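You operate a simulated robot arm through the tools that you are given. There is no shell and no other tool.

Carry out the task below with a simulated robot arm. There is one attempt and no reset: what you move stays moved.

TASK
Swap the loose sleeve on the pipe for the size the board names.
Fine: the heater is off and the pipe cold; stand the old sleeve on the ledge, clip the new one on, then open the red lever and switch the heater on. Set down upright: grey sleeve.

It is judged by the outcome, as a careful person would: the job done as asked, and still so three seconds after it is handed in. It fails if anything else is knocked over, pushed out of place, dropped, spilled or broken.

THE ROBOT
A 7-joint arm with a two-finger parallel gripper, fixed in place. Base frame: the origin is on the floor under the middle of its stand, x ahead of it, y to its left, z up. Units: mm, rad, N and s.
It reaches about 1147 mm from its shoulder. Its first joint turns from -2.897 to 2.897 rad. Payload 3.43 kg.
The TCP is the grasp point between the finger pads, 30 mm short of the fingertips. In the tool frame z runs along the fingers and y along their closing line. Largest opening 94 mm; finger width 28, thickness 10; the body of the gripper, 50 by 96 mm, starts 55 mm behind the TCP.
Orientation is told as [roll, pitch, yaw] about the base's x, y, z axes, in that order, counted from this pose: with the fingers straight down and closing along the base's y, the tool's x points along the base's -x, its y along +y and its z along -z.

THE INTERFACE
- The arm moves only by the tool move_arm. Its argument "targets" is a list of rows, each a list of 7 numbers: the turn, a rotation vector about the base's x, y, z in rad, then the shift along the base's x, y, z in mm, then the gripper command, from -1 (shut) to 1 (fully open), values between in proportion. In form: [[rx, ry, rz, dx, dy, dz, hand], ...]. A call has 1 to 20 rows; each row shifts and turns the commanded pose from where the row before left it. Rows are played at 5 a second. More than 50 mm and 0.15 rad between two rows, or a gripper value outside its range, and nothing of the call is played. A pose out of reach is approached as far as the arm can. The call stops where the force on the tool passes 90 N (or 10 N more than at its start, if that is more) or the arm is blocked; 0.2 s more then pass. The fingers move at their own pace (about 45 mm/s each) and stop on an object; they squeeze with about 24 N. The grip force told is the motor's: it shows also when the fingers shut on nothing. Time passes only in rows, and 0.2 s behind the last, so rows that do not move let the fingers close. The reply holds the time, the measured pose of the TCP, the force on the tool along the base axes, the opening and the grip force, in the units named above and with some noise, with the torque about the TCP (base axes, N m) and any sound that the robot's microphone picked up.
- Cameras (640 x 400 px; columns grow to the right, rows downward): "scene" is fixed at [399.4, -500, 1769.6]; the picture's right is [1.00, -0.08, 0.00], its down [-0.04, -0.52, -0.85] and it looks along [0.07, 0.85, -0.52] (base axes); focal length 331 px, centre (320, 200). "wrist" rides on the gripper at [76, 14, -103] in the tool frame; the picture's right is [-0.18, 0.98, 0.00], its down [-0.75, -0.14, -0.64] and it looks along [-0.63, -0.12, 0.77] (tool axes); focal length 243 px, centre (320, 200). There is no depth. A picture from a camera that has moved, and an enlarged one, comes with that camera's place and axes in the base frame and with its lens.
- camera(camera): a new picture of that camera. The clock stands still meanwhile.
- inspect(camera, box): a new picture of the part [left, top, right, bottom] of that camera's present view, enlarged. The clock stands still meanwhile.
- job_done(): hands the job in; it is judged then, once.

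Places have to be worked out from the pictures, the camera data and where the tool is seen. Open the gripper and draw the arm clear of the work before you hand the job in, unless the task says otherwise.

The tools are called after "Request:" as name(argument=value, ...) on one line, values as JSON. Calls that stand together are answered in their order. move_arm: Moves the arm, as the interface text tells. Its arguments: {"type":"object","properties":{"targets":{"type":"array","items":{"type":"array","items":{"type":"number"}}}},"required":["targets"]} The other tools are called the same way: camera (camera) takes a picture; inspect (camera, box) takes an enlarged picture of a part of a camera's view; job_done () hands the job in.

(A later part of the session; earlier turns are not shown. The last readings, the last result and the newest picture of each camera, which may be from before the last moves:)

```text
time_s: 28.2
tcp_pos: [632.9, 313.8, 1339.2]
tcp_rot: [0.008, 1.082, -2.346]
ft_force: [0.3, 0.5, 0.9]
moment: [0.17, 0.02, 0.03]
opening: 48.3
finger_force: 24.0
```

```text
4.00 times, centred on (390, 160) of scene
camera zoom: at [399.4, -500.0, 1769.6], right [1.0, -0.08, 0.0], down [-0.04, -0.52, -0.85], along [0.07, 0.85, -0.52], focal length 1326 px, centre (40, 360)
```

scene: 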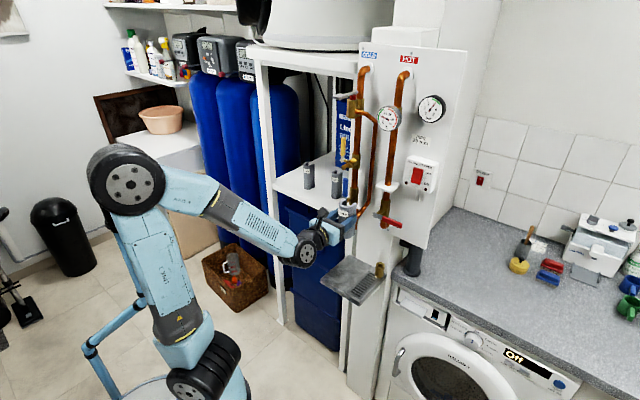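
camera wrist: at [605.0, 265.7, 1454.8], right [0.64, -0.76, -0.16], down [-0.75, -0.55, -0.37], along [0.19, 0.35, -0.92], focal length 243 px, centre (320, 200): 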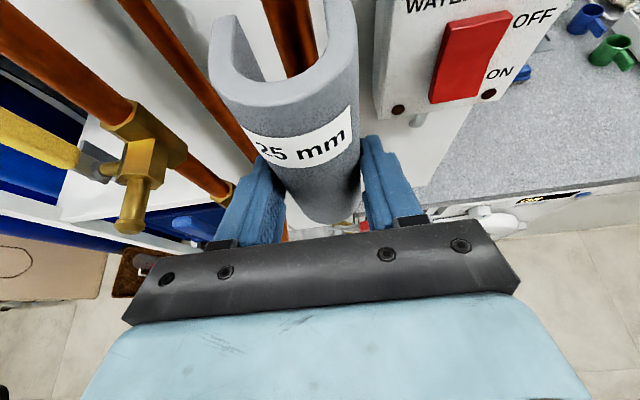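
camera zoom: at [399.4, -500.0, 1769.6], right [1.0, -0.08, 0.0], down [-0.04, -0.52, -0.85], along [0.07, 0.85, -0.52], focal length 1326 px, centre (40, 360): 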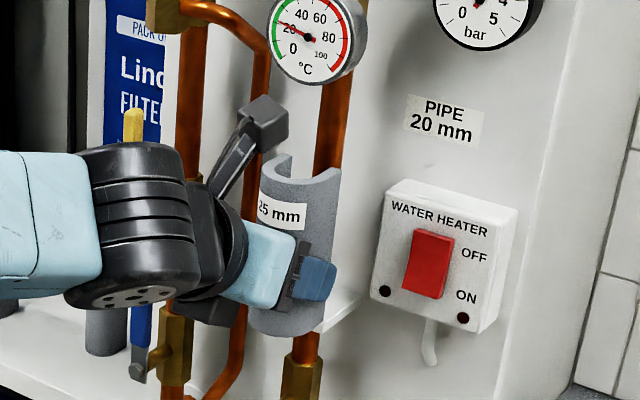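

The sleeve is off again and held with the pitched hand. I continue out, then lower toward the ledge's left half in front of the board.

Request:
move_arm(targets=[[0, 0, 0, -24.5, -24.5, 2, -1], [0, 0, 0, -24.5, -24.5, 0, -1], [0, 0, 0, -7.9, 7.9, -37, -1], [0, 0, 0, -7.9, 7.9, -37, -1], [0, 0, 0, -7.9, 7.9, -37, -1], [0, 0, 0, -7.9, 7.9, -37, -1], [0, 0, 0, -7.9, 7.9, -37, -1], [0, 0, 0, -7.9, 7.9, -37, -1]])

Request:
camera(camera="scene")

Request:
camera(camera="wrist")

```text
time_s: 30.0
tcp_pos: [537.4, 311.7, 1120.1]
tcp_rot: [0.008, 1.084, -2.346]
ft_force: [0.1, -0.5, -1.1]
moment: [0.01, 0.02, 0.0]
opening: 47.7
finger_force: 24.3
```

```text
taken
```

scene: 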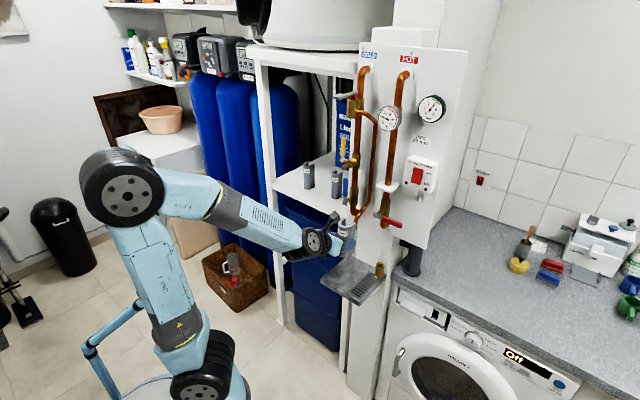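

```text
taken
camera wrist: at [507.9, 263.5, 1234.4], right [0.64, -0.76, -0.16], down [-0.75, -0.55, -0.37], along [0.19, 0.35, -0.92], focal length 243 px, centre (320, 200)
```

wrist: 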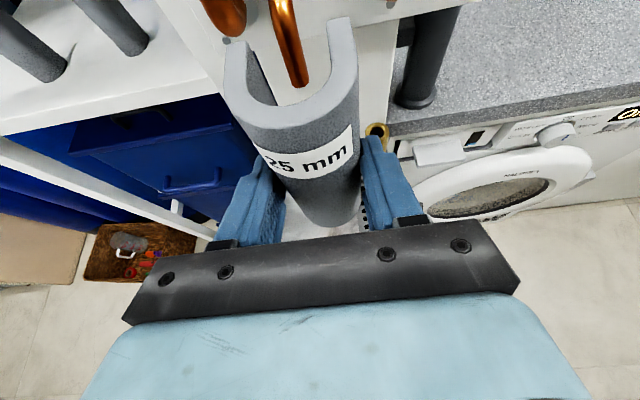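

Tracking well and clear of the pipes. I continue down and then forward over the ledge's smooth half.

Request:
move_arm(targets=[[0, 0, 0, -8.2, 8.2, -36, -1], [0, 0, 0, -8.2, 8.2, -36, -1], [0, 0, 0, -8.2, 8.2, -30, -1], [0, 0, 0, 17.7, 17.7, 0, -1], [0, 0, 0, 17.7, 17.7, 0, -1], [0, 0, 0, 17.7, 17.7, 0, -1]])

Request:
inspect(camera="scene", box=[290, 190, 420, 310])

Request:
camera(camera="wrist")

```text
time_s: 31.4
tcp_pos: [585.1, 405.5, 1035.3]
tcp_rot: [0.009, 1.081, -2.345]
ft_force: [5.4, -4.3, -0.3]
moment: [0.21, 0.24, 0.45]
opening: 48.1
finger_force: 24.1
out of reach, approached as far as the arm can: row 2, 3
```

```text
3.33 times, centred on (355, 250) of scene
camera zoom: at [399.4, -500.0, 1769.6], right [1.0, -0.08, 0.0], down [-0.04, -0.52, -0.85], along [0.07, 0.85, -0.52], focal length 1105 px, centre (203, 33)
```

zoom: 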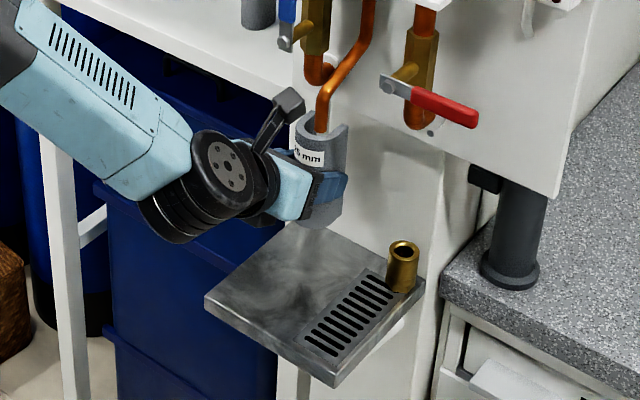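

```text
taken
camera wrist: at [556.4, 357.0, 1150.5], right [0.64, -0.75, -0.16], down [-0.75, -0.56, -0.36], along [0.19, 0.35, -0.92], focal length 243 px, centre (320, 200)
```

wrist: 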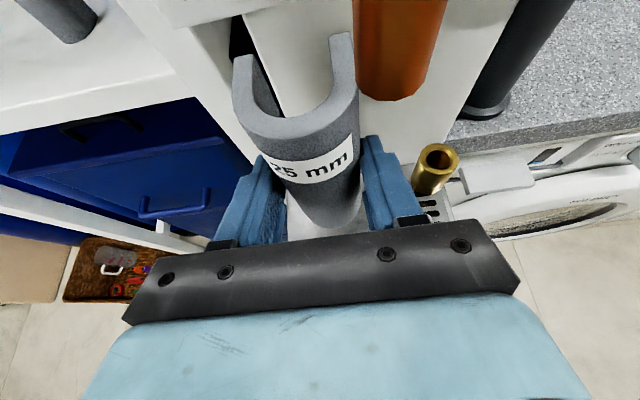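

Two rows were beyond reach, so it ended further forward (TCP ≈[585,406,1035]), with a small side force again. I hold still for a moment to re-read the force and look closer at the copper outlet beside the sleeve.

Request:
move_arm(targets=[[0, 0, 0, 0, 0, 0, -1]])

Request:
inspect(camera="scene", box=[320, 185, 390, 260])

Request:
inspect(camera="wrist", box=[200, 20, 470, 240])

```text
time_s: 31.8
tcp_pos: [584.3, 404.8, 1037.3]
tcp_rot: [0.012, 1.082, -2.347]
ft_force: [0.9, 0.2, -0.4]
moment: [0.0, 0.0, 0.02]
opening: 48.1
finger_force: 24.3
```

```text
5.33 times, centred on (355, 222) of scene
camera zoom: at [399.4, -500.0, 1769.6], right [1.0, -0.08, 0.0], down [-0.04, -0.52, -0.85], along [0.07, 0.85, -0.52], focal length 1768 px, centre (133, 80)
```

zoom: 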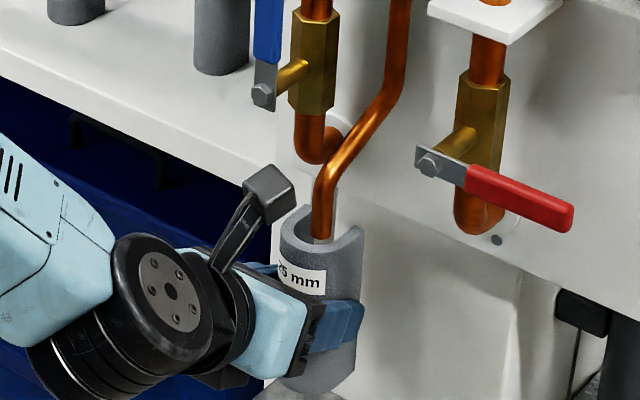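

```text
1.82 times, centred on (335, 130) of wrist
camera zoom: at [555.6, 356.6, 1151.8], right [0.64, -0.76, -0.16], down [-0.75, -0.55, -0.37], along [0.19, 0.35, -0.92], focal length 441 px, centre (293, 327)
```

zoom: 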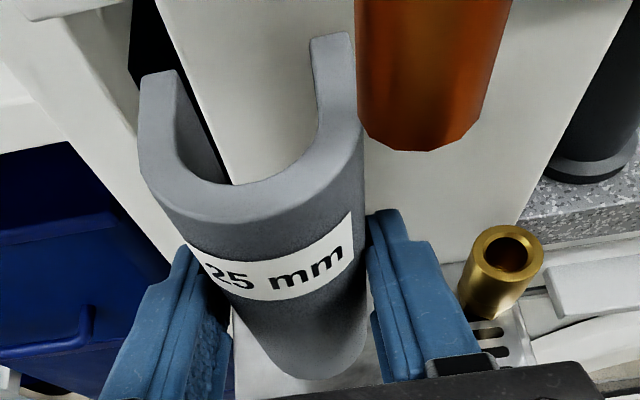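

At rest the force is zero, so there is no contact; the sleeve's top is just below and left of the copper outlet. I lower it over the ledge to roughly 15 mm above the surface.

Request:
move_arm(targets=[[0, 0, 0, 0, 0, -13, -1], [0, 0, 0, 0, 0, -13, -1], [0, 0, 0, 0, 0, -13, -1], [0, 0, 0, 0, 0, -13, -1], [0, 0, 0, 0, 0, -13, -1]])

Request:
inspect(camera="scene", box=[310, 200, 410, 310])

Request:
camera(camera="wrist")

```text
time_s: 33.0
tcp_pos: [584.4, 405.4, 973.4]
tcp_rot: [0.007, 1.085, -2.347]
ft_force: [-1.5, 3.1, 15.1]
moment: [0.63, 0.23, 0.06]
opening: 48.0
finger_force: 24.3
```

```text
3.64 times, centred on (360, 255) of scene
camera zoom: at [399.4, -500.0, 1769.6], right [1.0, -0.08, 0.0], down [-0.04, -0.52, -0.85], along [0.07, 0.85, -0.52], focal length 1205 px, centre (174, 0)
```

zoom: 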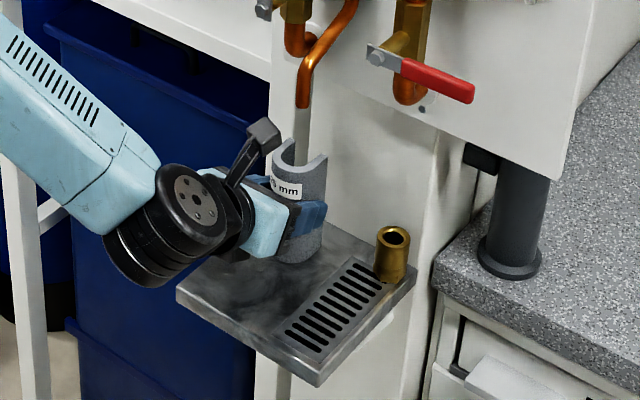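

```text
taken
camera wrist: at [555.4, 356.5, 1088.0], right [0.64, -0.75, -0.16], down [-0.75, -0.55, -0.37], along [0.19, 0.35, -0.92], focal length 243 px, centre (320, 200)
```

wrist: 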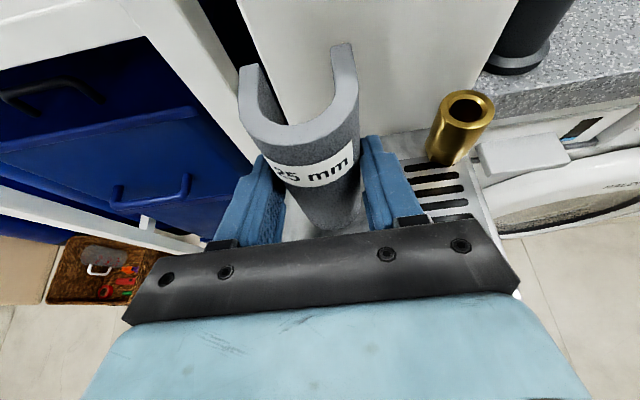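

The ledge has taken the sleeve's foot (15 N upward). I check it is upright before letting go.

Request:
inspect(camera="scene", box=[330, 230, 380, 280])

Request:
inspect(camera="wrist", box=[200, 30, 500, 240])

```text
8.00 times, centred on (355, 255) of scene
camera zoom: at [399.4, -500.0, 1769.6], right [1.0, -0.08, 0.0], down [-0.04, -0.52, -0.85], along [0.07, 0.85, -0.52], focal length 2651 px, centre (40, -240)
```

zoom: 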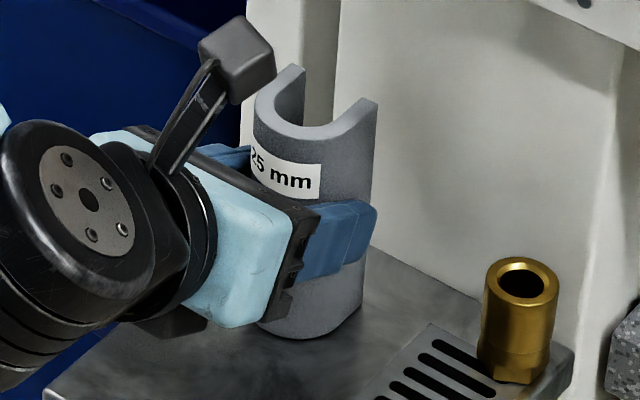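

```text
1.90 times, centred on (350, 135) of wrist
camera zoom: at [555.4, 356.5, 1088.0], right [0.64, -0.75, -0.16], down [-0.75, -0.55, -0.37], along [0.19, 0.35, -0.92], focal length 462 px, centre (263, 324)
```

zoom: 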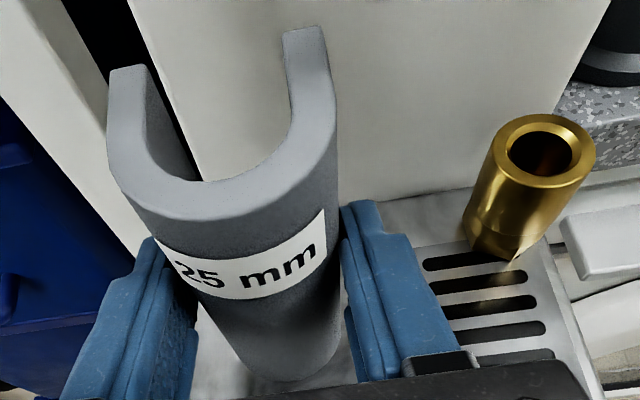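

The sleeve's edges point to the true vertical, so it is upright. I ease up 1 mm, open the fingers, and hold a moment.

Request:
move_arm(targets=[[0, 0, 0, 0, 0, 1, -1], [0, 0, 0, 0, 0, 0, -0.1], [0, 0, 0, 0, 0, 0, 0.3], [0, 0, 0, 0, 0, 0, 0.6], [0, 0, 0, 0, 0, 0, 0.6]])

Request:
inspect(camera="scene", box=[330, 230, 380, 280])

Request:
camera(camera="wrist")

```text
time_s: 34.2
tcp_pos: [583.9, 404.2, 971.4]
tcp_rot: [0.008, 1.085, -2.348]
ft_force: [0.4, 0.0, -0.2]
moment: [0.02, -0.03, 0.02]
opening: 75.0
finger_force: 0.1
```

```text
8.00 times, centred on (355, 255) of scene
camera zoom: at [399.4, -500.0, 1769.6], right [1.0, -0.08, 0.0], down [-0.04, -0.52, -0.85], along [0.07, 0.85, -0.52], focal length 2651 px, centre (40, -240)
```

zoom: 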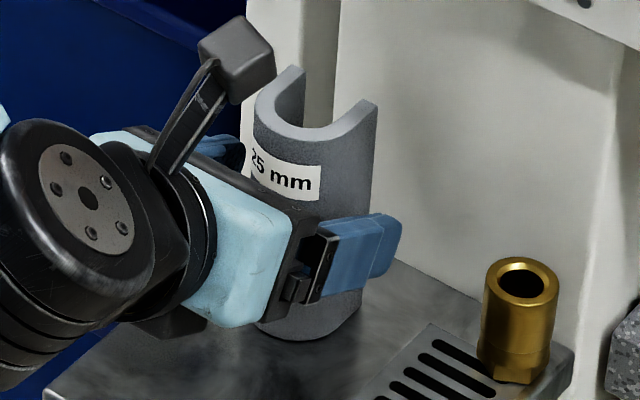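

```text
taken
camera wrist: at [555.3, 356.5, 1087.9], right [0.64, -0.76, -0.16], down [-0.75, -0.55, -0.37], along [0.19, 0.35, -0.92], focal length 243 px, centre (320, 200)
```

wrist: 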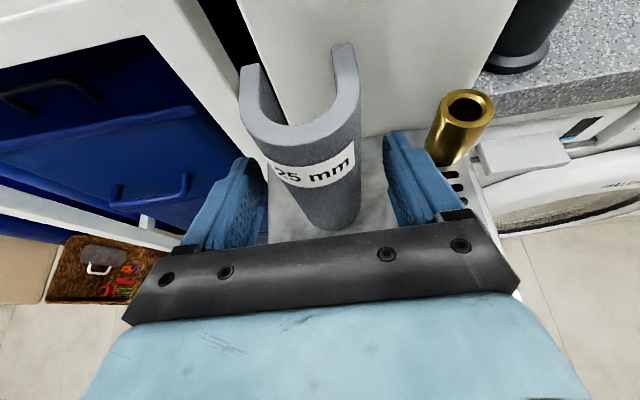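

The old 25 mm sleeve stands freely on the ledge. I back the hand out diagonally up and away from it.

Request:
move_arm(targets=[[0, 0, 0, -10.6, -10.6, 14, 0.6], [0, 0, 0, -10.6, -10.6, 18, 0.6], [0, 0, 0, -10.6, -10.6, 20, 0.6], [0, 0, 0, -10.6, -10.6, 20, 0.6], [0, 0, 0, -10.6, -10.6, 24, 0.6], [0, 0, 0, -4, -4, 30, 0.6]])

Request:
camera(camera="scene")

Request:
camera(camera="wrist")

```text
time_s: 35.5
tcp_pos: [597.0, 260.0, 1079.4]
tcp_rot: [0.012, 1.086, -2.566]
ft_force: [0.0, -1.5, -0.5]
moment: [0.03, 0.02, 0.09]
opening: 75.2
finger_force: 0.0
stopped in row 6: the arm was blocked; the commanded pose is now the measured one
```

```text
taken
```

scene: 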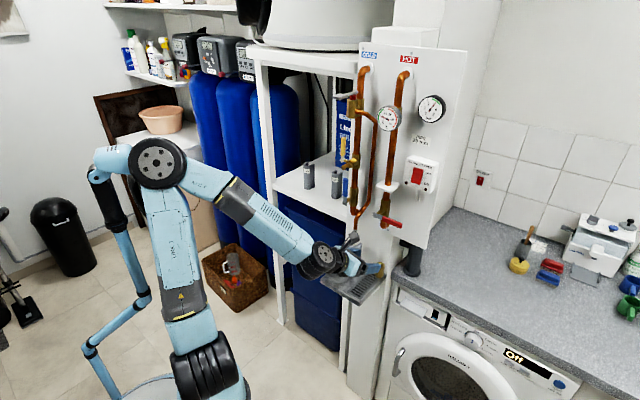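

```text
taken
camera wrist: at [558.4, 218.7, 1194.5], right [0.45, -0.88, -0.16], down [-0.85, -0.37, -0.37], along [0.26, 0.3, -0.92], focal length 243 px, centre (320, 200)
```

wrist: 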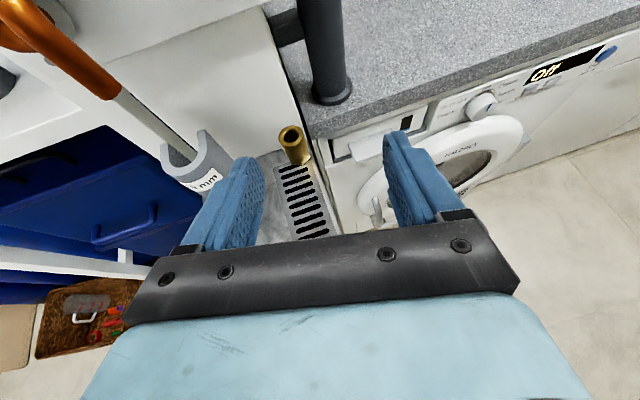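

The arm swung sideways and reported being blocked in the last row, ending near [597,260,1079]. I check at once that the sleeve and brass piece are undisturbed and what the arm could be touching.

Request:
inspect(camera="scene", box=[300, 200, 420, 310])

Request:
inspect(camera="wrist", box=[100, 90, 360, 250])

Request:
inspect(camera="scene", box=[60, 120, 380, 400])

```text
3.64 times, centred on (360, 255) of scene
camera zoom: at [399.4, -500.0, 1769.6], right [1.0, -0.08, 0.0], down [-0.04, -0.52, -0.85], along [0.07, 0.85, -0.52], focal length 1205 px, centre (174, 0)
```

zoom: 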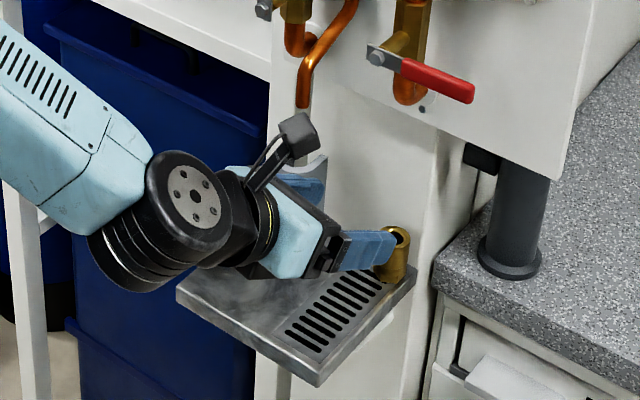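

```text
2.46 times, centred on (230, 170) of wrist
camera zoom: at [558.4, 218.7, 1194.5], right [0.45, -0.88, -0.16], down [-0.85, -0.37, -0.37], along [0.26, 0.3, -0.92], focal length 597 px, centre (542, 274)
```

zoom: 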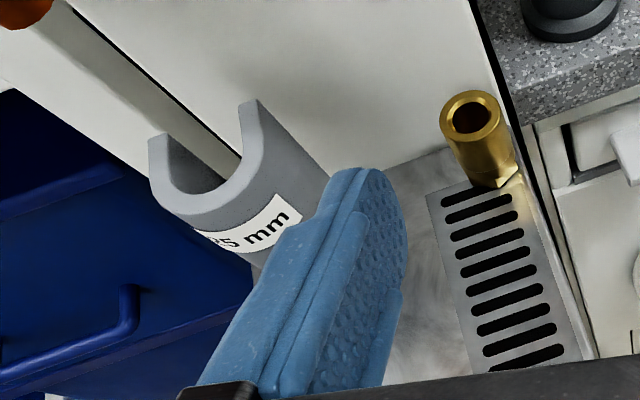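

```text
1.43 times, centred on (220, 260) of scene
camera zoom: at [399.4, -500.0, 1769.6], right [1.0, -0.08, 0.0], down [-0.04, -0.52, -0.85], along [0.07, 0.85, -0.52], focal length 474 px, centre (463, 114)
```

zoom: 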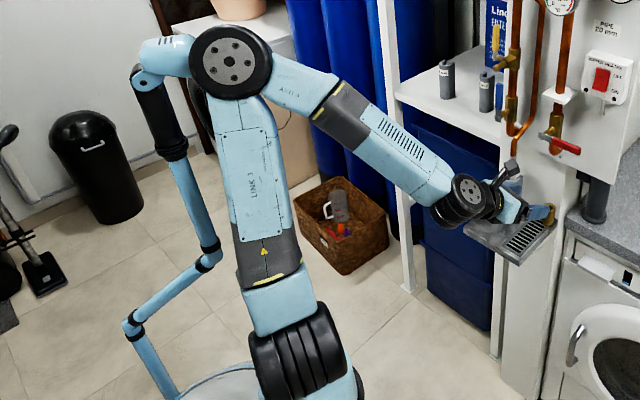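

The sleeve and the brass piece stand undisturbed; the elbow simply swung out near its folding limit. The command is now re-based on the measured pose, so I rise in small steps and check tracking.

Request:
move_arm(targets=[[0, 0, 0, 0, 0, 10, 0.6], [0, 0, 0, 0, 0, 10, 0.6], [0, 0, 0, 0, 0, 10, 0.6]])

Request:
camera(camera="scene")

```text
time_s: 36.3
tcp_pos: [598.5, 257.0, 1108.3]
tcp_rot: [-0.026, 1.082, -2.604]
ft_force: [-0.6, 0.0, 0.4]
moment: [0.0, 0.01, 0.03]
opening: 75.1
finger_force: 0.0
```

```text
taken
```

scene: 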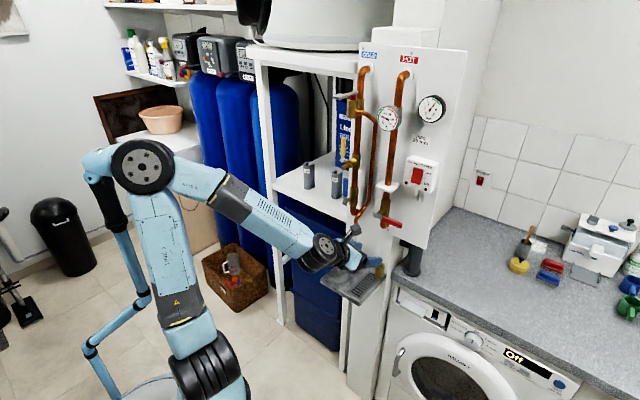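

Tracking is good again and nothing is touched. I rise to z≈1370 well in front of the board while turning the hand back to the 45° facing.

Request:
move_arm(targets=[[0, 0, 0, -3, -3, 15, 0.6], [0, 0, 0, -3, -3, 25, 0.6], [-0.001, -0.001, 0.032, -3, -3, 32, 0.6], [-0.001, -0.001, 0.032, -3, -3, 32, 0.6], [-0.001, -0.001, 0.032, -3, -3, 32, 0.6], [-0.001, -0.001, 0.032, -3, -3, 32, 0.6], [-0.001, -0.001, 0.032, -3, -3, 32, 0.6], [-0.001, -0.001, 0.032, -3, -3, 32, 0.6], [-0.001, -0.001, 0.032, -3, -3, 32, 0.6]])

Request:
camera(camera="scene")

Request:
camera(camera="wrist")

```text
time_s: 38.3
tcp_pos: [567.9, 236.3, 1372.5]
tcp_rot: [0.029, 1.085, -2.319]
ft_force: [-0.1, 1.1, -0.4]
moment: [-0.02, 0.0, -0.01]
opening: 75.2
finger_force: 0.1
```

```text
taken
```

scene: 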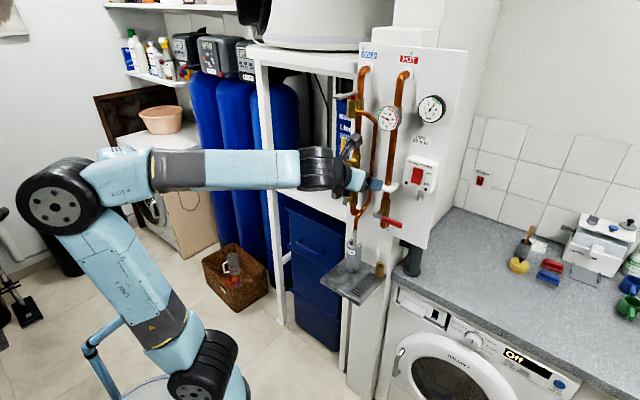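

```text
taken
camera wrist: at [538.5, 187.8, 1488.9], right [0.64, -0.75, -0.15], down [-0.74, -0.56, -0.37], along [0.19, 0.35, -0.92], focal length 243 px, centre (320, 200)
```

wrist: 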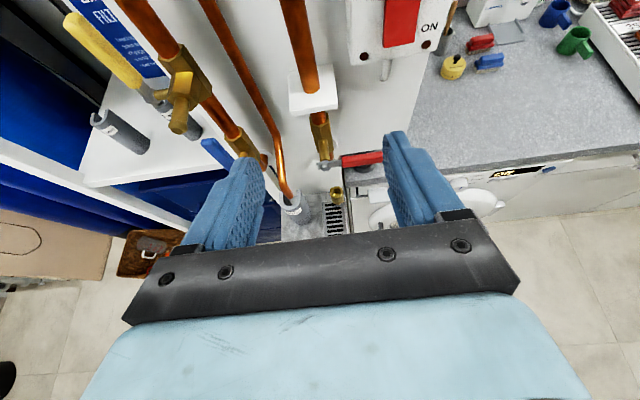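

The old sleeve stands safely on the ledge below. Now I traverse left, well in front of the pipes, toward the shelf with the spares.

Request:
move_arm(targets=[[0.0096, 0.0097, -0.0072, -28.7, 28.7, 0, 0.6], [0, 0, 0, -28.7, 28.7, 0, 0.6], [0, 0, 0, -28.7, 28.7, 0, 0.6], [0, 0, 0, -28.7, 28.7, 0, 0.6], [0, 0, 0, -28.7, 28.7, 0, 0.6], [0, 0, 0, -28.7, 28.7, 0, 0.6], [0, 0, 0, -28.7, 28.7, 0, 0.6]])

Request:
camera(camera="wrist")

Request:
camera(camera="scene")

```text
time_s: 40.1
tcp_pos: [404.2, 411.6, 1363.5]
tcp_rot: [-0.146, 1.044, -2.522]
ft_force: [0.6, 1.0, 0.5]
moment: [-0.01, 0.02, -0.03]
opening: 75.2
finger_force: 0.0
stopped in row 7: the arm was blocked; the commanded pose is now the measured one
```

```text
taken
camera wrist: at [382.1, 360.2, 1479.2], right [0.59, -0.77, -0.23], down [-0.8, -0.51, -0.32], along [0.13, 0.38, -0.92], focal length 243 px, centre (320, 200)
```

wrist: 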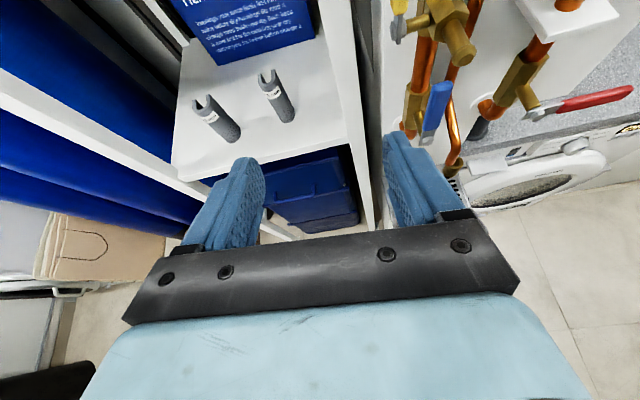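

```text
taken
```

scene: 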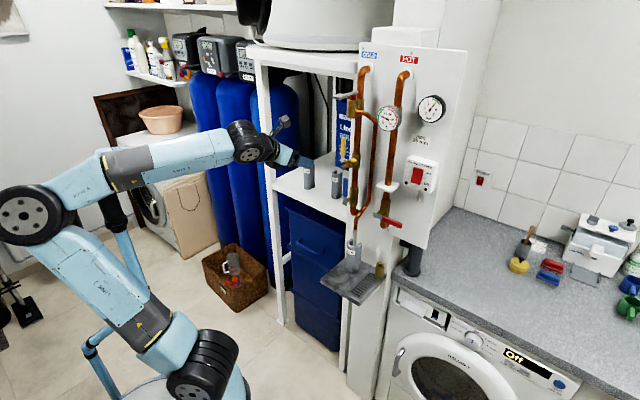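

The arm was reported blocked in the last row, with the forearm near the thin blue linkage on the left. I look closely there.

Request:
inspect(camera="scene", box=[0, 120, 300, 400])

Request:
inspect(camera="scene", box=[60, 130, 200, 260])

```text
1.43 times, centred on (150, 260) of scene
camera zoom: at [399.4, -500.0, 1769.6], right [1.0, -0.08, 0.0], down [-0.04, -0.52, -0.85], along [0.07, 0.85, -0.52], focal length 474 px, centre (563, 114)
```

zoom: 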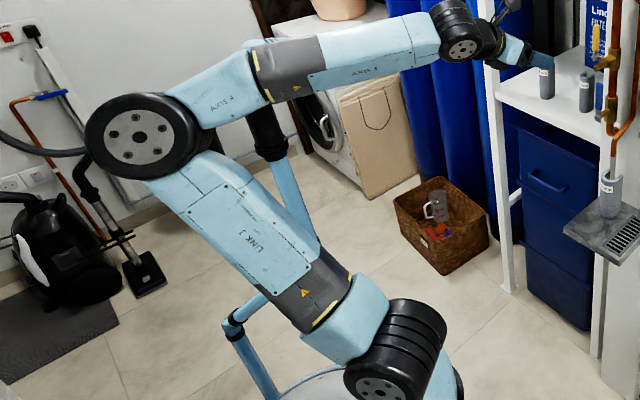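

```text
3.08 times, centred on (130, 195) of scene
camera zoom: at [399.4, -500.0, 1769.6], right [1.0, -0.08, 0.0], down [-0.04, -0.52, -0.85], along [0.07, 0.85, -0.52], focal length 1020 px, centre (905, 215)
```

zoom: 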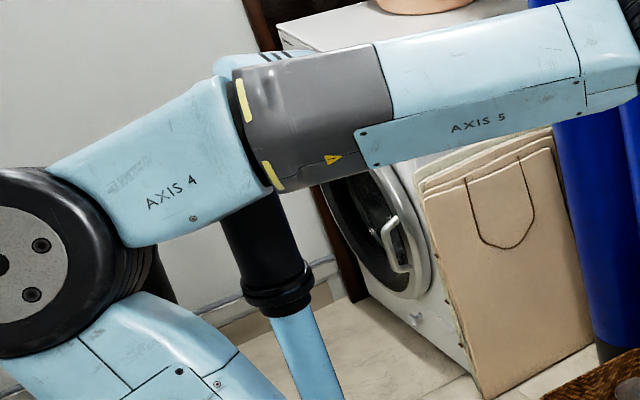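

I hold still one row to read the settled pose before deciding.

Request:
move_arm(targets=[[0, 0, 0, 0, 0, 0, 0.6], [0, 0, 0, 0, 0, 0, 0.6]])

Request:
camera(camera="scene")

```text
time_s: 40.7
tcp_pos: [405.7, 410.8, 1365.3]
tcp_rot: [-0.15, 1.047, -2.525]
ft_force: [0.2, 0.3, -0.2]
moment: [0.03, 0.01, -0.03]
opening: 75.1
finger_force: 0.1
```

```text
taken
```

scene: 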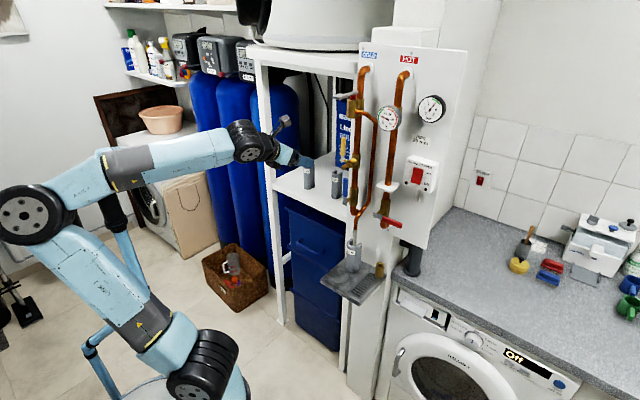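

Settled with a 5° orientation error and no tool force. I try correcting the orientation alone, to see whether the arm still tracks or is really obstructed.

Request:
move_arm(targets=[[-0.0165, -0.0367, 0.019, 0, 0, 3, 0.6], [-0.0165, -0.0367, 0.019, 0, 0, 3, 0.6], [0, 0, 0, 0, 0, 0, 0.6]])

```text
time_s: 41.5
tcp_pos: [401.9, 414.3, 1372.2]
tcp_rot: [0.016, 1.083, -2.339]
ft_force: [0.4, 0.4, -0.3]
moment: [-0.01, 0.0, -0.03]
opening: 75.0
finger_force: 0.2
```

It tracks fine, so I continue left in smaller, slower steps.

Request:
move_arm(targets=[[0, 0, 0, -9, 11, 0, 0.6], [0, 0, 0, -9, 11, 0, 0.6], [0, 0, 0, -9, 11, 0, 0.6], [0, 0, 0, 0, 0, 0, 0.6]])

Request:
camera(camera="scene")

```text
time_s: 42.7
tcp_pos: [408.4, 425.3, 1364.9]
tcp_rot: [-0.129, 1.049, -2.495]
ft_force: [-0.9, -0.1, 0.8]
moment: [-0.02, -0.03, -0.03]
opening: 75.3
finger_force: 0.0
stopped in row 4: the arm was blocked; the commanded pose is now the measured one
```

```text
taken
```

scene: 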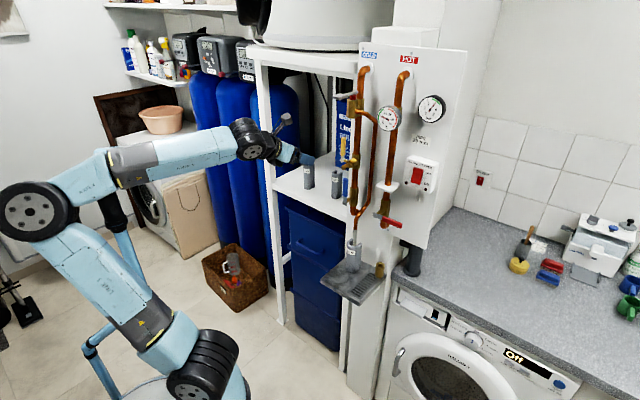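

The arm is genuinely obstructed: with the hand pulled in, the forearm meets the thin blue mast beside the robot (about [-45, 280], up to z≈1450). I back off to the right, then tip the hand down so the arm extends forward and the elbow swings clear of that mast.

Request:
move_arm(targets=[[0, 0, 0, 12, -14, 3, 0.6], [0, 0, 0, 14, -16, 3, 0.6], [-0.0165, -0.0367, 0.019, 14, -16, 3, 0.6], [-0.0165, -0.0367, 0.019, 14, -16, 3, 0.6], [0, 0, 0, 0, 0, 0, 0.6]])

Request:
inspect(camera="scene", box=[0, 110, 320, 400])

```text
time_s: 43.9
tcp_pos: [462.0, 364.1, 1376.7]
tcp_rot: [0.037, 1.082, -2.311]
ft_force: [0.0, -0.1, 0.0]
moment: [-0.03, -0.05, 0.03]
opening: 75.2
finger_force: 0.1
```

```text
1.38 times, centred on (160, 255) of scene
camera zoom: at [399.4, -500.0, 1769.6], right [1.0, -0.08, 0.0], down [-0.04, -0.52, -0.85], along [0.07, 0.85, -0.52], focal length 457 px, centre (541, 124)
```

zoom: 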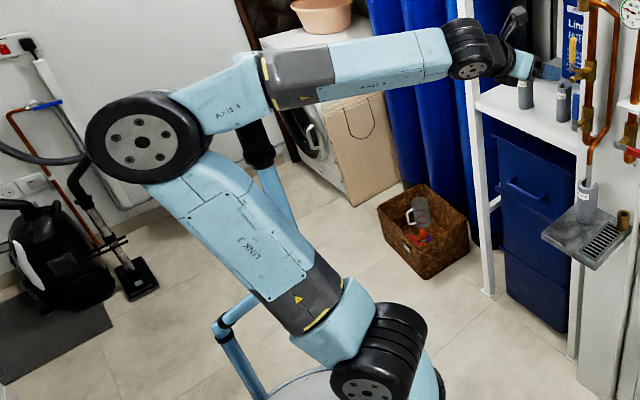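

Clear again, and the mast looks undisturbed. Now I tip the hand down by about 57° in place.

Request:
move_arm(targets=[[-0.0884, 0.0884, 0, 0, 0, 3, 0.6], [-0.0884, 0.0884, 0, 0, 0, 3, 0.6], [-0.0884, 0.0884, 0, 0, 0, 3, 0.6], [-0.0884, 0.0884, 0, 0, 0, 3, 0.6], [-0.0884, 0.0884, 0, 0, 0, 3, 0.6], [-0.0884, 0.0884, 0, 0, 0, 3, 0.6], [-0.0884, 0.0884, 0, 0, 0, 3, 0.6], [-0.0884, 0.0884, 0, 0, 0, 3, 0.6]])

Request:
camera(camera="scene")

Request:
camera(camera="wrist")

```text
time_s: 45.7
tcp_pos: [461.8, 364.3, 1401.7]
tcp_rot: [-0.002, 0.083, -2.337]
ft_force: [-0.6, -0.4, 0.7]
moment: [0.02, -0.02, -0.03]
opening: 75.2
finger_force: 0.1
```

```text
taken
```

scene: 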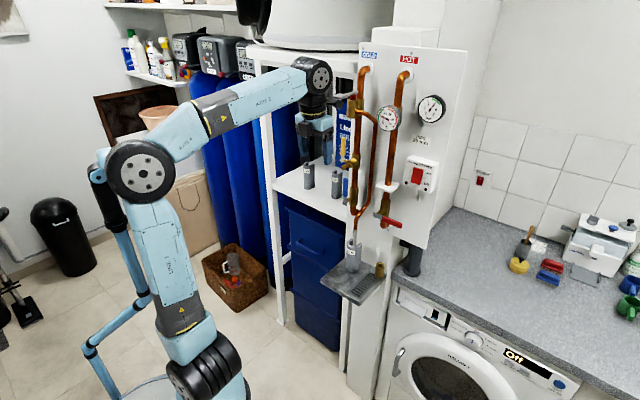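

```text
taken
camera wrist: at [518.1, 403.1, 1510.8], right [0.58, -0.81, -0.02], down [-0.66, -0.48, 0.58], along [-0.48, -0.33, -0.82], focal length 243 px, centre (320, 200)
```

wrist: 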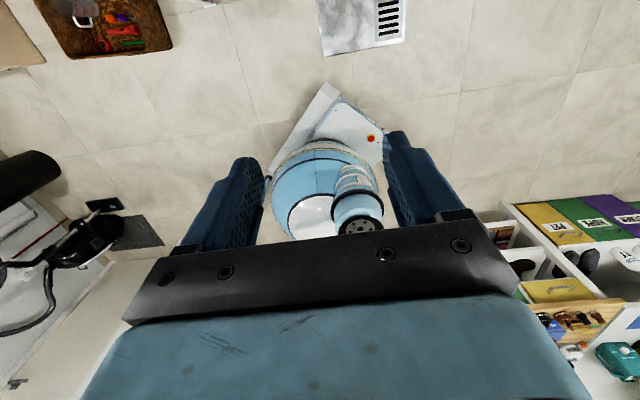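

The elbow has swung forward. I now move left in moderate steps with the hand pointing down, checking for obstruction as I go.

Request:
move_arm(targets=[[0, 0, 0, -14.9, 21.6, -6, 0.6], [0, 0, 0, -14.9, 21.6, -6, 0.6], [0, 0, 0, -14.9, 21.6, -6, 0.6], [0, 0, 0, -14.9, 21.6, -6, 0.6], [0, 0, 0, 0, 0, 0, 0.6]])

Request:
inspect(camera="scene", box=[60, 60, 360, 300])

```text
time_s: 47.1
tcp_pos: [422.8, 426.5, 1392.7]
tcp_rot: [-0.086, 0.09, -2.343]
ft_force: [0.2, 0.6, -0.2]
moment: [-0.04, -0.01, 0.04]
opening: 75.2
finger_force: 0.0
stopped in row 5: the arm was blocked; the commanded pose is now the measured one
```

```text
1.67 times, centred on (210, 180) of scene
camera zoom: at [399.4, -500.0, 1769.6], right [1.0, -0.08, 0.0], down [-0.04, -0.52, -0.85], along [0.07, 0.85, -0.52], focal length 552 px, centre (503, 233)
```

zoom: 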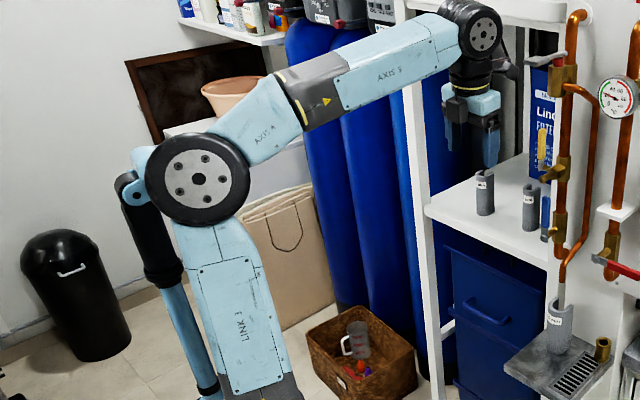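

The elbow is drifting toward the mast in this wrist orientation. I back off, level the tilt, and then turn the hand the other way round (180° about its axis), which should swing the elbow away from the mast; the grip works the same either way.

Request:
move_arm(targets=[[0, 0, 0, 12, -16, 3, 0.6], [0, 0, 0, 12, -16, 3, 0.6], [-0.062, 0, 0, 6, -8, 0, 0.6], [-0.062, 0, 0, 0, 0, 0, 0.6], [0, 0, 0.14, 0, 0, 0, 0.6], [0, 0, 0.14, 0, 0, 0, 0.6], [0, 0, 0.14, 0, 0, 0, 0.6], [0, 0, 0.14, 0, 0, 0, 0.6]])

Request:
camera(camera="scene")

```text
time_s: 48.9
tcp_pos: [452.0, 387.7, 1396.5]
tcp_rot: [0.009, 0.001, -1.782]
ft_force: [0.2, -0.3, 0.2]
moment: [-0.01, -0.03, -0.03]
opening: 75.1
finger_force: 0.1
```

```text
taken
```

scene: 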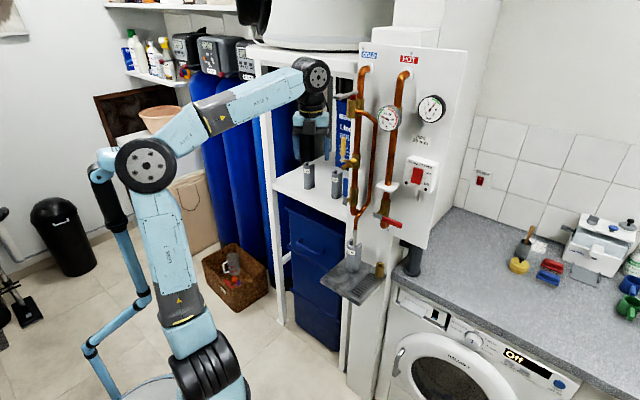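

The yaw works; I continue turning and watch the elbow.

Request:
move_arm(targets=[[0, 0, 0.145, 0, 0, 0, 0.6], [0, 0, 0.145, 0, 0, 0, 0.6], [0, 0, 0.145, 0, 0, 0, 0.6], [0, 0, 0.145, 0, 0, 0, 0.6], [0, 0, 0.145, 0, 0, 0, 0.6], [0, 0, 0.145, 0, 0, 0, 0.6], [0, 0, 0.145, 0, 0, 0, 0.6], [0, 0, 0.145, 0, 0, 0, 0.6], [0, 0, 0.145, 0, 0, 0, 0.6], [0, 0, 0.145, 0, 0, 0, 0.6], [0, 0, 0.145, 0, 0, 0, 0.6], [0, 0, 0.145, 0, 0, 0, 0.6]])

Request:
camera(camera="scene")

```text
time_s: 51.5
tcp_pos: [451.9, 387.3, 1398.0]
tcp_rot: [0.008, 0.004, -0.038]
ft_force: [0.1, -0.5, 0.2]
moment: [0.0, 0.04, -0.02]
opening: 75.4
finger_force: 0.0
```

```text
taken
```

scene: 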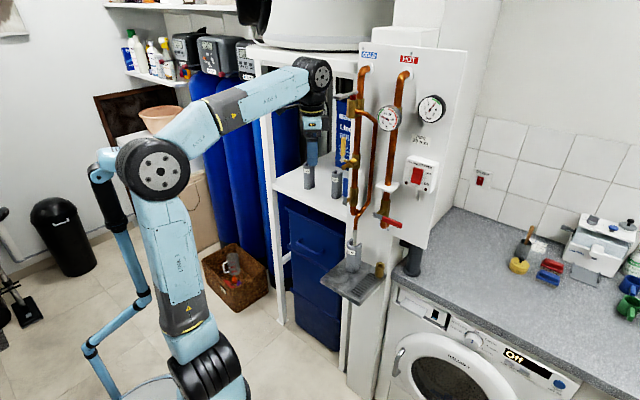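

The elbow moved right by a useful amount. I finish the turn to the mirrored 45° facing.

Request:
move_arm(targets=[[0, 0, 0.137, 0, 0, 0, 0.6], [0, 0, 0.137, 0, 0, 0, 0.6], [0, 0, 0.137, 0, 0, 0, 0.6], [0, 0, 0.137, 0, 0, 0, 0.6], [0, 0, 0.137, 0, 0, 0, 0.6], [0, 0, 0.137, 0, 0, 0, 0.6]])

Request:
camera(camera="scene")

Request:
camera(camera="wrist")

```text
time_s: 52.9
tcp_pos: [452.7, 387.5, 1397.7]
tcp_rot: [0.008, 0.002, 0.783]
ft_force: [0.2, -0.2, 0.6]
moment: [-0.01, -0.01, -0.01]
opening: 75.3
finger_force: 0.1
```

```text
taken
```

scene: 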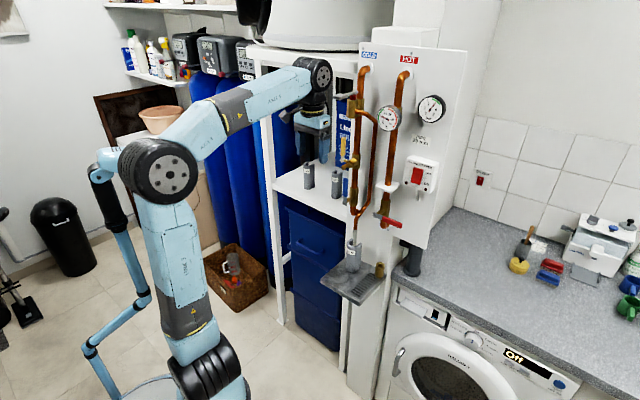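

```text
taken
camera wrist: at [388.7, 342.8, 1500.1], right [-0.56, 0.83, 0.01], down [0.64, 0.43, 0.64], along [0.52, 0.36, -0.77], focal length 243 px, centre (320, 200)
```

wrist: 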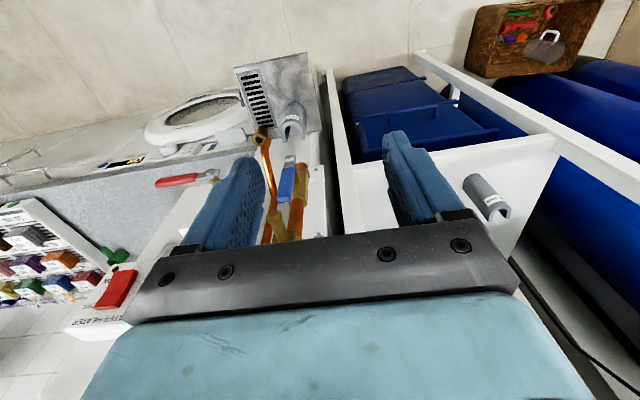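

The elbow is now further right of the mast. I try the leftward swing again in moderate steps.

Request:
move_arm(targets=[[0, 0, 0, -14.9, 21.6, -3, 0.6], [0, 0, 0, -14.9, 21.6, -3, 0.6], [0, 0, 0, -14.9, 21.6, -3, 0.6], [0, 0, 0, -14.9, 21.6, -3, 0.6], [0, 0, 0, 0, 0, 0, 0.6]])

Request:
inspect(camera="scene", box=[60, 60, 360, 300])

```text
time_s: 54.1
tcp_pos: [392.6, 474.2, 1385.8]
tcp_rot: [0.011, 0.003, 0.782]
ft_force: [-0.3, 0.2, 0.3]
moment: [-0.01, 0.0, 0.01]
opening: 75.2
finger_force: 0.1
```

```text
1.67 times, centred on (210, 180) of scene
camera zoom: at [399.4, -500.0, 1769.6], right [1.0, -0.08, 0.0], down [-0.04, -0.52, -0.85], along [0.07, 0.85, -0.52], focal length 552 px, centre (503, 233)
```

zoom: 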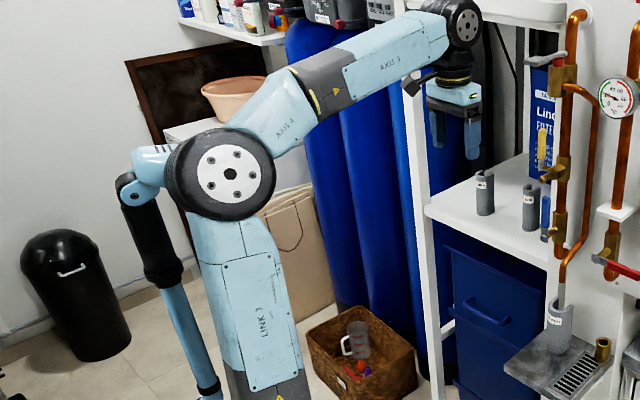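

No obstruction now. I extend outward first (which carries the elbow forward), then continue left.

Request:
move_arm(targets=[[0, 0, 0, 14.1, 14.1, -5, 0.6], [0, 0, 0, 14.1, 14.1, -5, 0.6], [0, 0, 0, 14.1, 14.1, -5, 0.6], [0, 0, 0, -14.9, 14.9, -5, 0.6], [0, 0, 0, -14.9, 14.9, -5, 0.6], [0, 0, 0, -14.9, 14.9, -5, 0.6], [0, 0, 0, -14.9, 14.9, -5, 0.6], [0, 0, 0, 0, 0, 0, 0.6]])

Request:
inspect(camera="scene", box=[60, 60, 360, 300])

Request:
camera(camera="wrist")

```text
time_s: 55.9
tcp_pos: [375.2, 576.2, 1349.3]
tcp_rot: [0.006, 0.003, 0.782]
ft_force: [-0.6, 0.8, 0.8]
moment: [-0.01, 0.01, 0.0]
opening: 75.3
finger_force: 0.0
```

```text
1.67 times, centred on (210, 180) of scene
camera zoom: at [399.4, -500.0, 1769.6], right [1.0, -0.08, 0.0], down [-0.04, -0.52, -0.85], along [0.07, 0.85, -0.52], focal length 552 px, centre (503, 233)
```

zoom: 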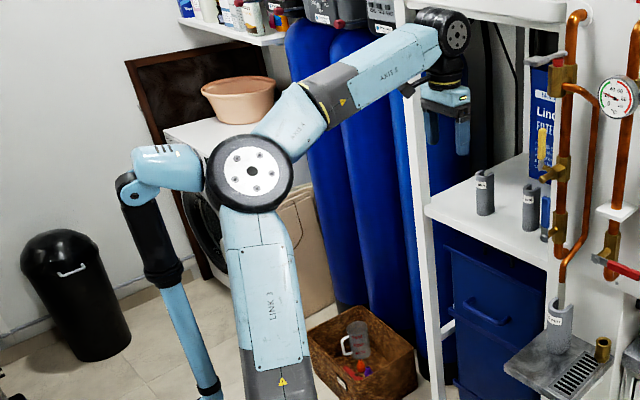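

```text
taken
camera wrist: at [312.0, 532.0, 1452.9], right [-0.56, 0.83, 0.01], down [0.64, 0.43, 0.64], along [0.53, 0.36, -0.77], focal length 243 px, centre (320, 200)
```

wrist: 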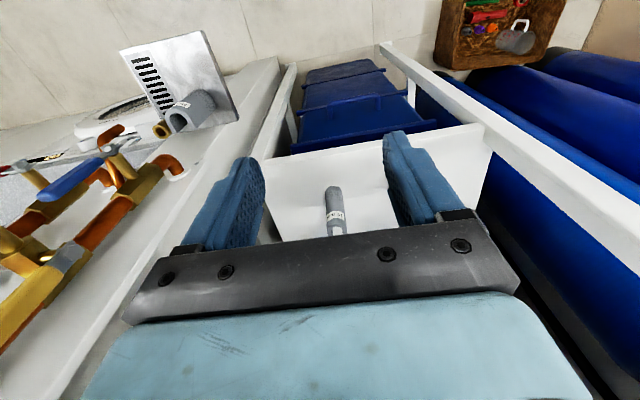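

The elbow has passed clear to the right of the mast. I continue left to line up with the "?0 mm" sleeve's lateral position.

Request:
move_arm(targets=[[0, 0, 0, -16.3, 26.2, -10, 0.6], [0, 0, 0, -16.3, 26.2, -10, 0.6], [0, 0, 0, -16.3, 26.2, -10, 0.6], [0, 0, 0, -16.3, 26.2, -10, 0.6], [0, 0, 0, 0, 0, 0, 0.6]])

Request:
inspect(camera="scene", box=[60, 60, 360, 300])

Request:
camera(camera="wrist")

```text
time_s: 57.1
tcp_pos: [310.7, 679.0, 1310.0]
tcp_rot: [0.008, 0.002, 0.782]
ft_force: [1.0, 0.4, 0.0]
moment: [0.02, 0.0, -0.01]
opening: 74.9
finger_force: 0.1
```

```text
1.67 times, centred on (210, 180) of scene
camera zoom: at [399.4, -500.0, 1769.6], right [1.0, -0.08, 0.0], down [-0.04, -0.52, -0.85], along [0.07, 0.85, -0.52], focal length 552 px, centre (503, 233)
```

zoom: 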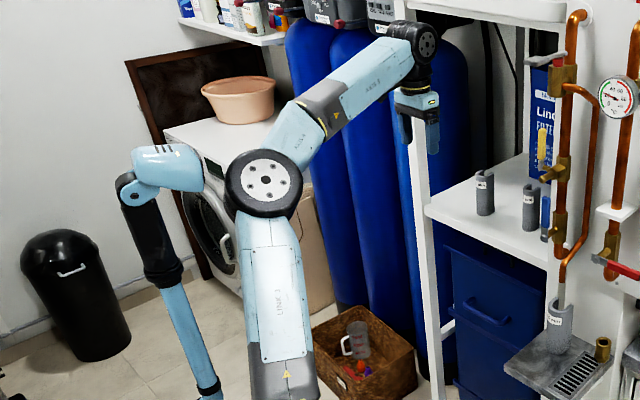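

```text
taken
camera wrist: at [247.2, 636.1, 1413.0], right [-0.56, 0.83, 0.01], down [0.64, 0.43, 0.64], along [0.53, 0.36, -0.77], focal length 243 px, centre (320, 200)
```

wrist: 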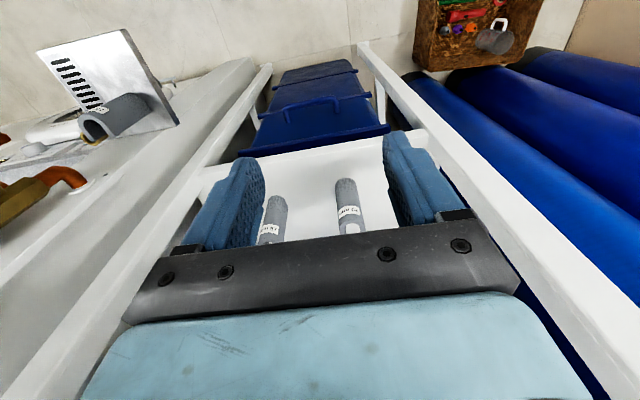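

Both spares are now in view; I read their labels (the picture is upside down).

Request:
inspect(camera="wrist", box=[250, 165, 380, 245])

```text
4.92 times, centred on (315, 205) of wrist
camera zoom: at [247.2, 636.1, 1413.0], right [-0.56, 0.83, 0.01], down [0.64, 0.43, 0.64], along [0.53, 0.36, -0.77], focal length 1194 px, centre (345, 175)
```

zoom: 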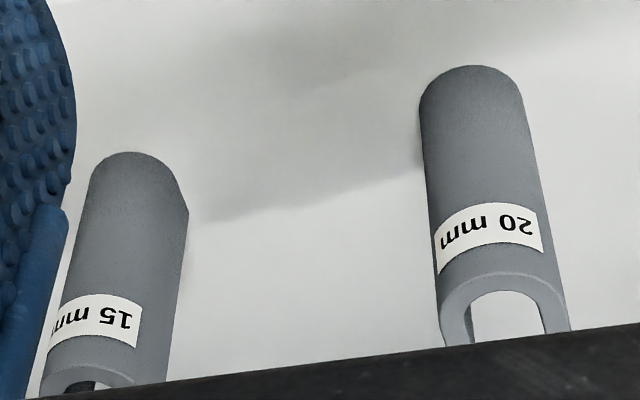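

The labels confirm it: the left one of my two (at p≈921, q≈-270) is "20 mm" and the other "15 mm". I pitch the hand up to 45° below level and lower in front of the shelf, facing the 20 mm sleeve.

Request:
move_arm(targets=[[0.0926, -0.0926, 0, -1.1, 1.1, -34, 0.6], [0.0926, -0.0926, 0, -1.1, 1.1, -34, 0.6], [0.0926, -0.0926, 0, -1.1, 1.1, -34, 0.6], [0.0926, -0.0926, 0, -1.1, 1.1, -34, 0.6], [0.0926, -0.0926, 0, -1.1, 1.1, -34, 0.6], [0.0926, -0.0926, 0, -1.1, 1.1, -34, 0.6], [0, 0, 0, 0, 0, 0, 0.6]])

Request:
camera(camera="scene")

Request:
camera(camera="wrist")

```text
time_s: 57.8
tcp_pos: [439.8, 640.9, 1225.4]
tcp_rot: [0.004, -0.31, 0.584]
ft_force: [0.5, -0.3, 0.9]
moment: [0.01, -0.01, 0.02]
opening: 75.4
finger_force: 0.1
stopped in row 3: the arm was blocked; the commanded pose is now the measured one
```

```text
taken
```

scene: 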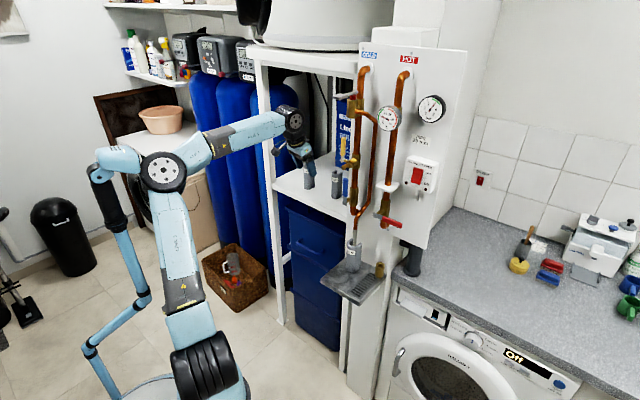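

```text
taken
camera wrist: at [345.5, 595.8, 1299.7], right [-0.4, 0.92, 0.06], down [0.52, 0.17, 0.84], along [0.76, 0.36, -0.54], focal length 243 px, centre (320, 200)
```

wrist: 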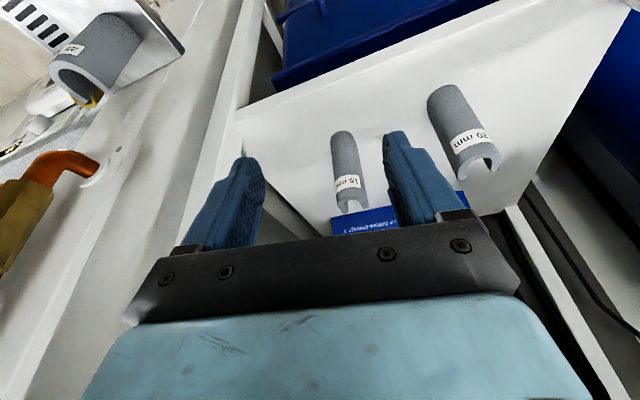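

Pitching while close-in again brought the elbow against the mast. The arm model suggests the elbow clears it if I stay extended, so I tip the hand back down first, extend to p≈785, and only then pitch up.

Request:
move_arm(targets=[[-0.065, 0.08, 0.067, 0, 0, 6, 0.6], [-0.065, 0.08, 0.067, 0, 0, 6, 0.6], [-0.065, 0.08, 0.067, 0, 0, 6, 0.6], [0, 0, 0, 0, 0, 0, 0.6]])

Request:
camera(camera="scene")

```text
time_s: 58.8
tcp_pos: [438.5, 641.7, 1242.8]
tcp_rot: [0.006, 0.0, 0.788]
ft_force: [-0.8, -0.4, -1.2]
moment: [-0.01, -0.02, -0.04]
opening: 75.3
finger_force: 0.1
```

```text
taken
```

scene: 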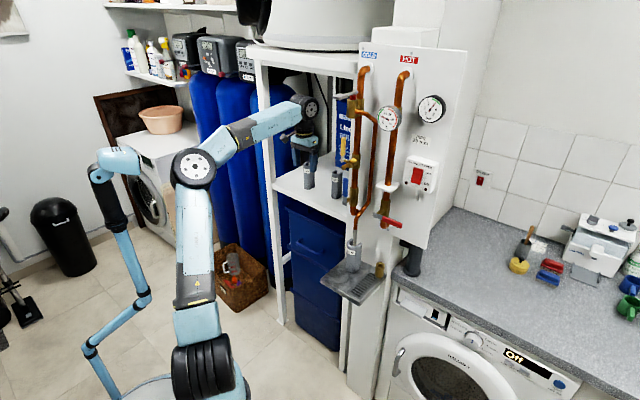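

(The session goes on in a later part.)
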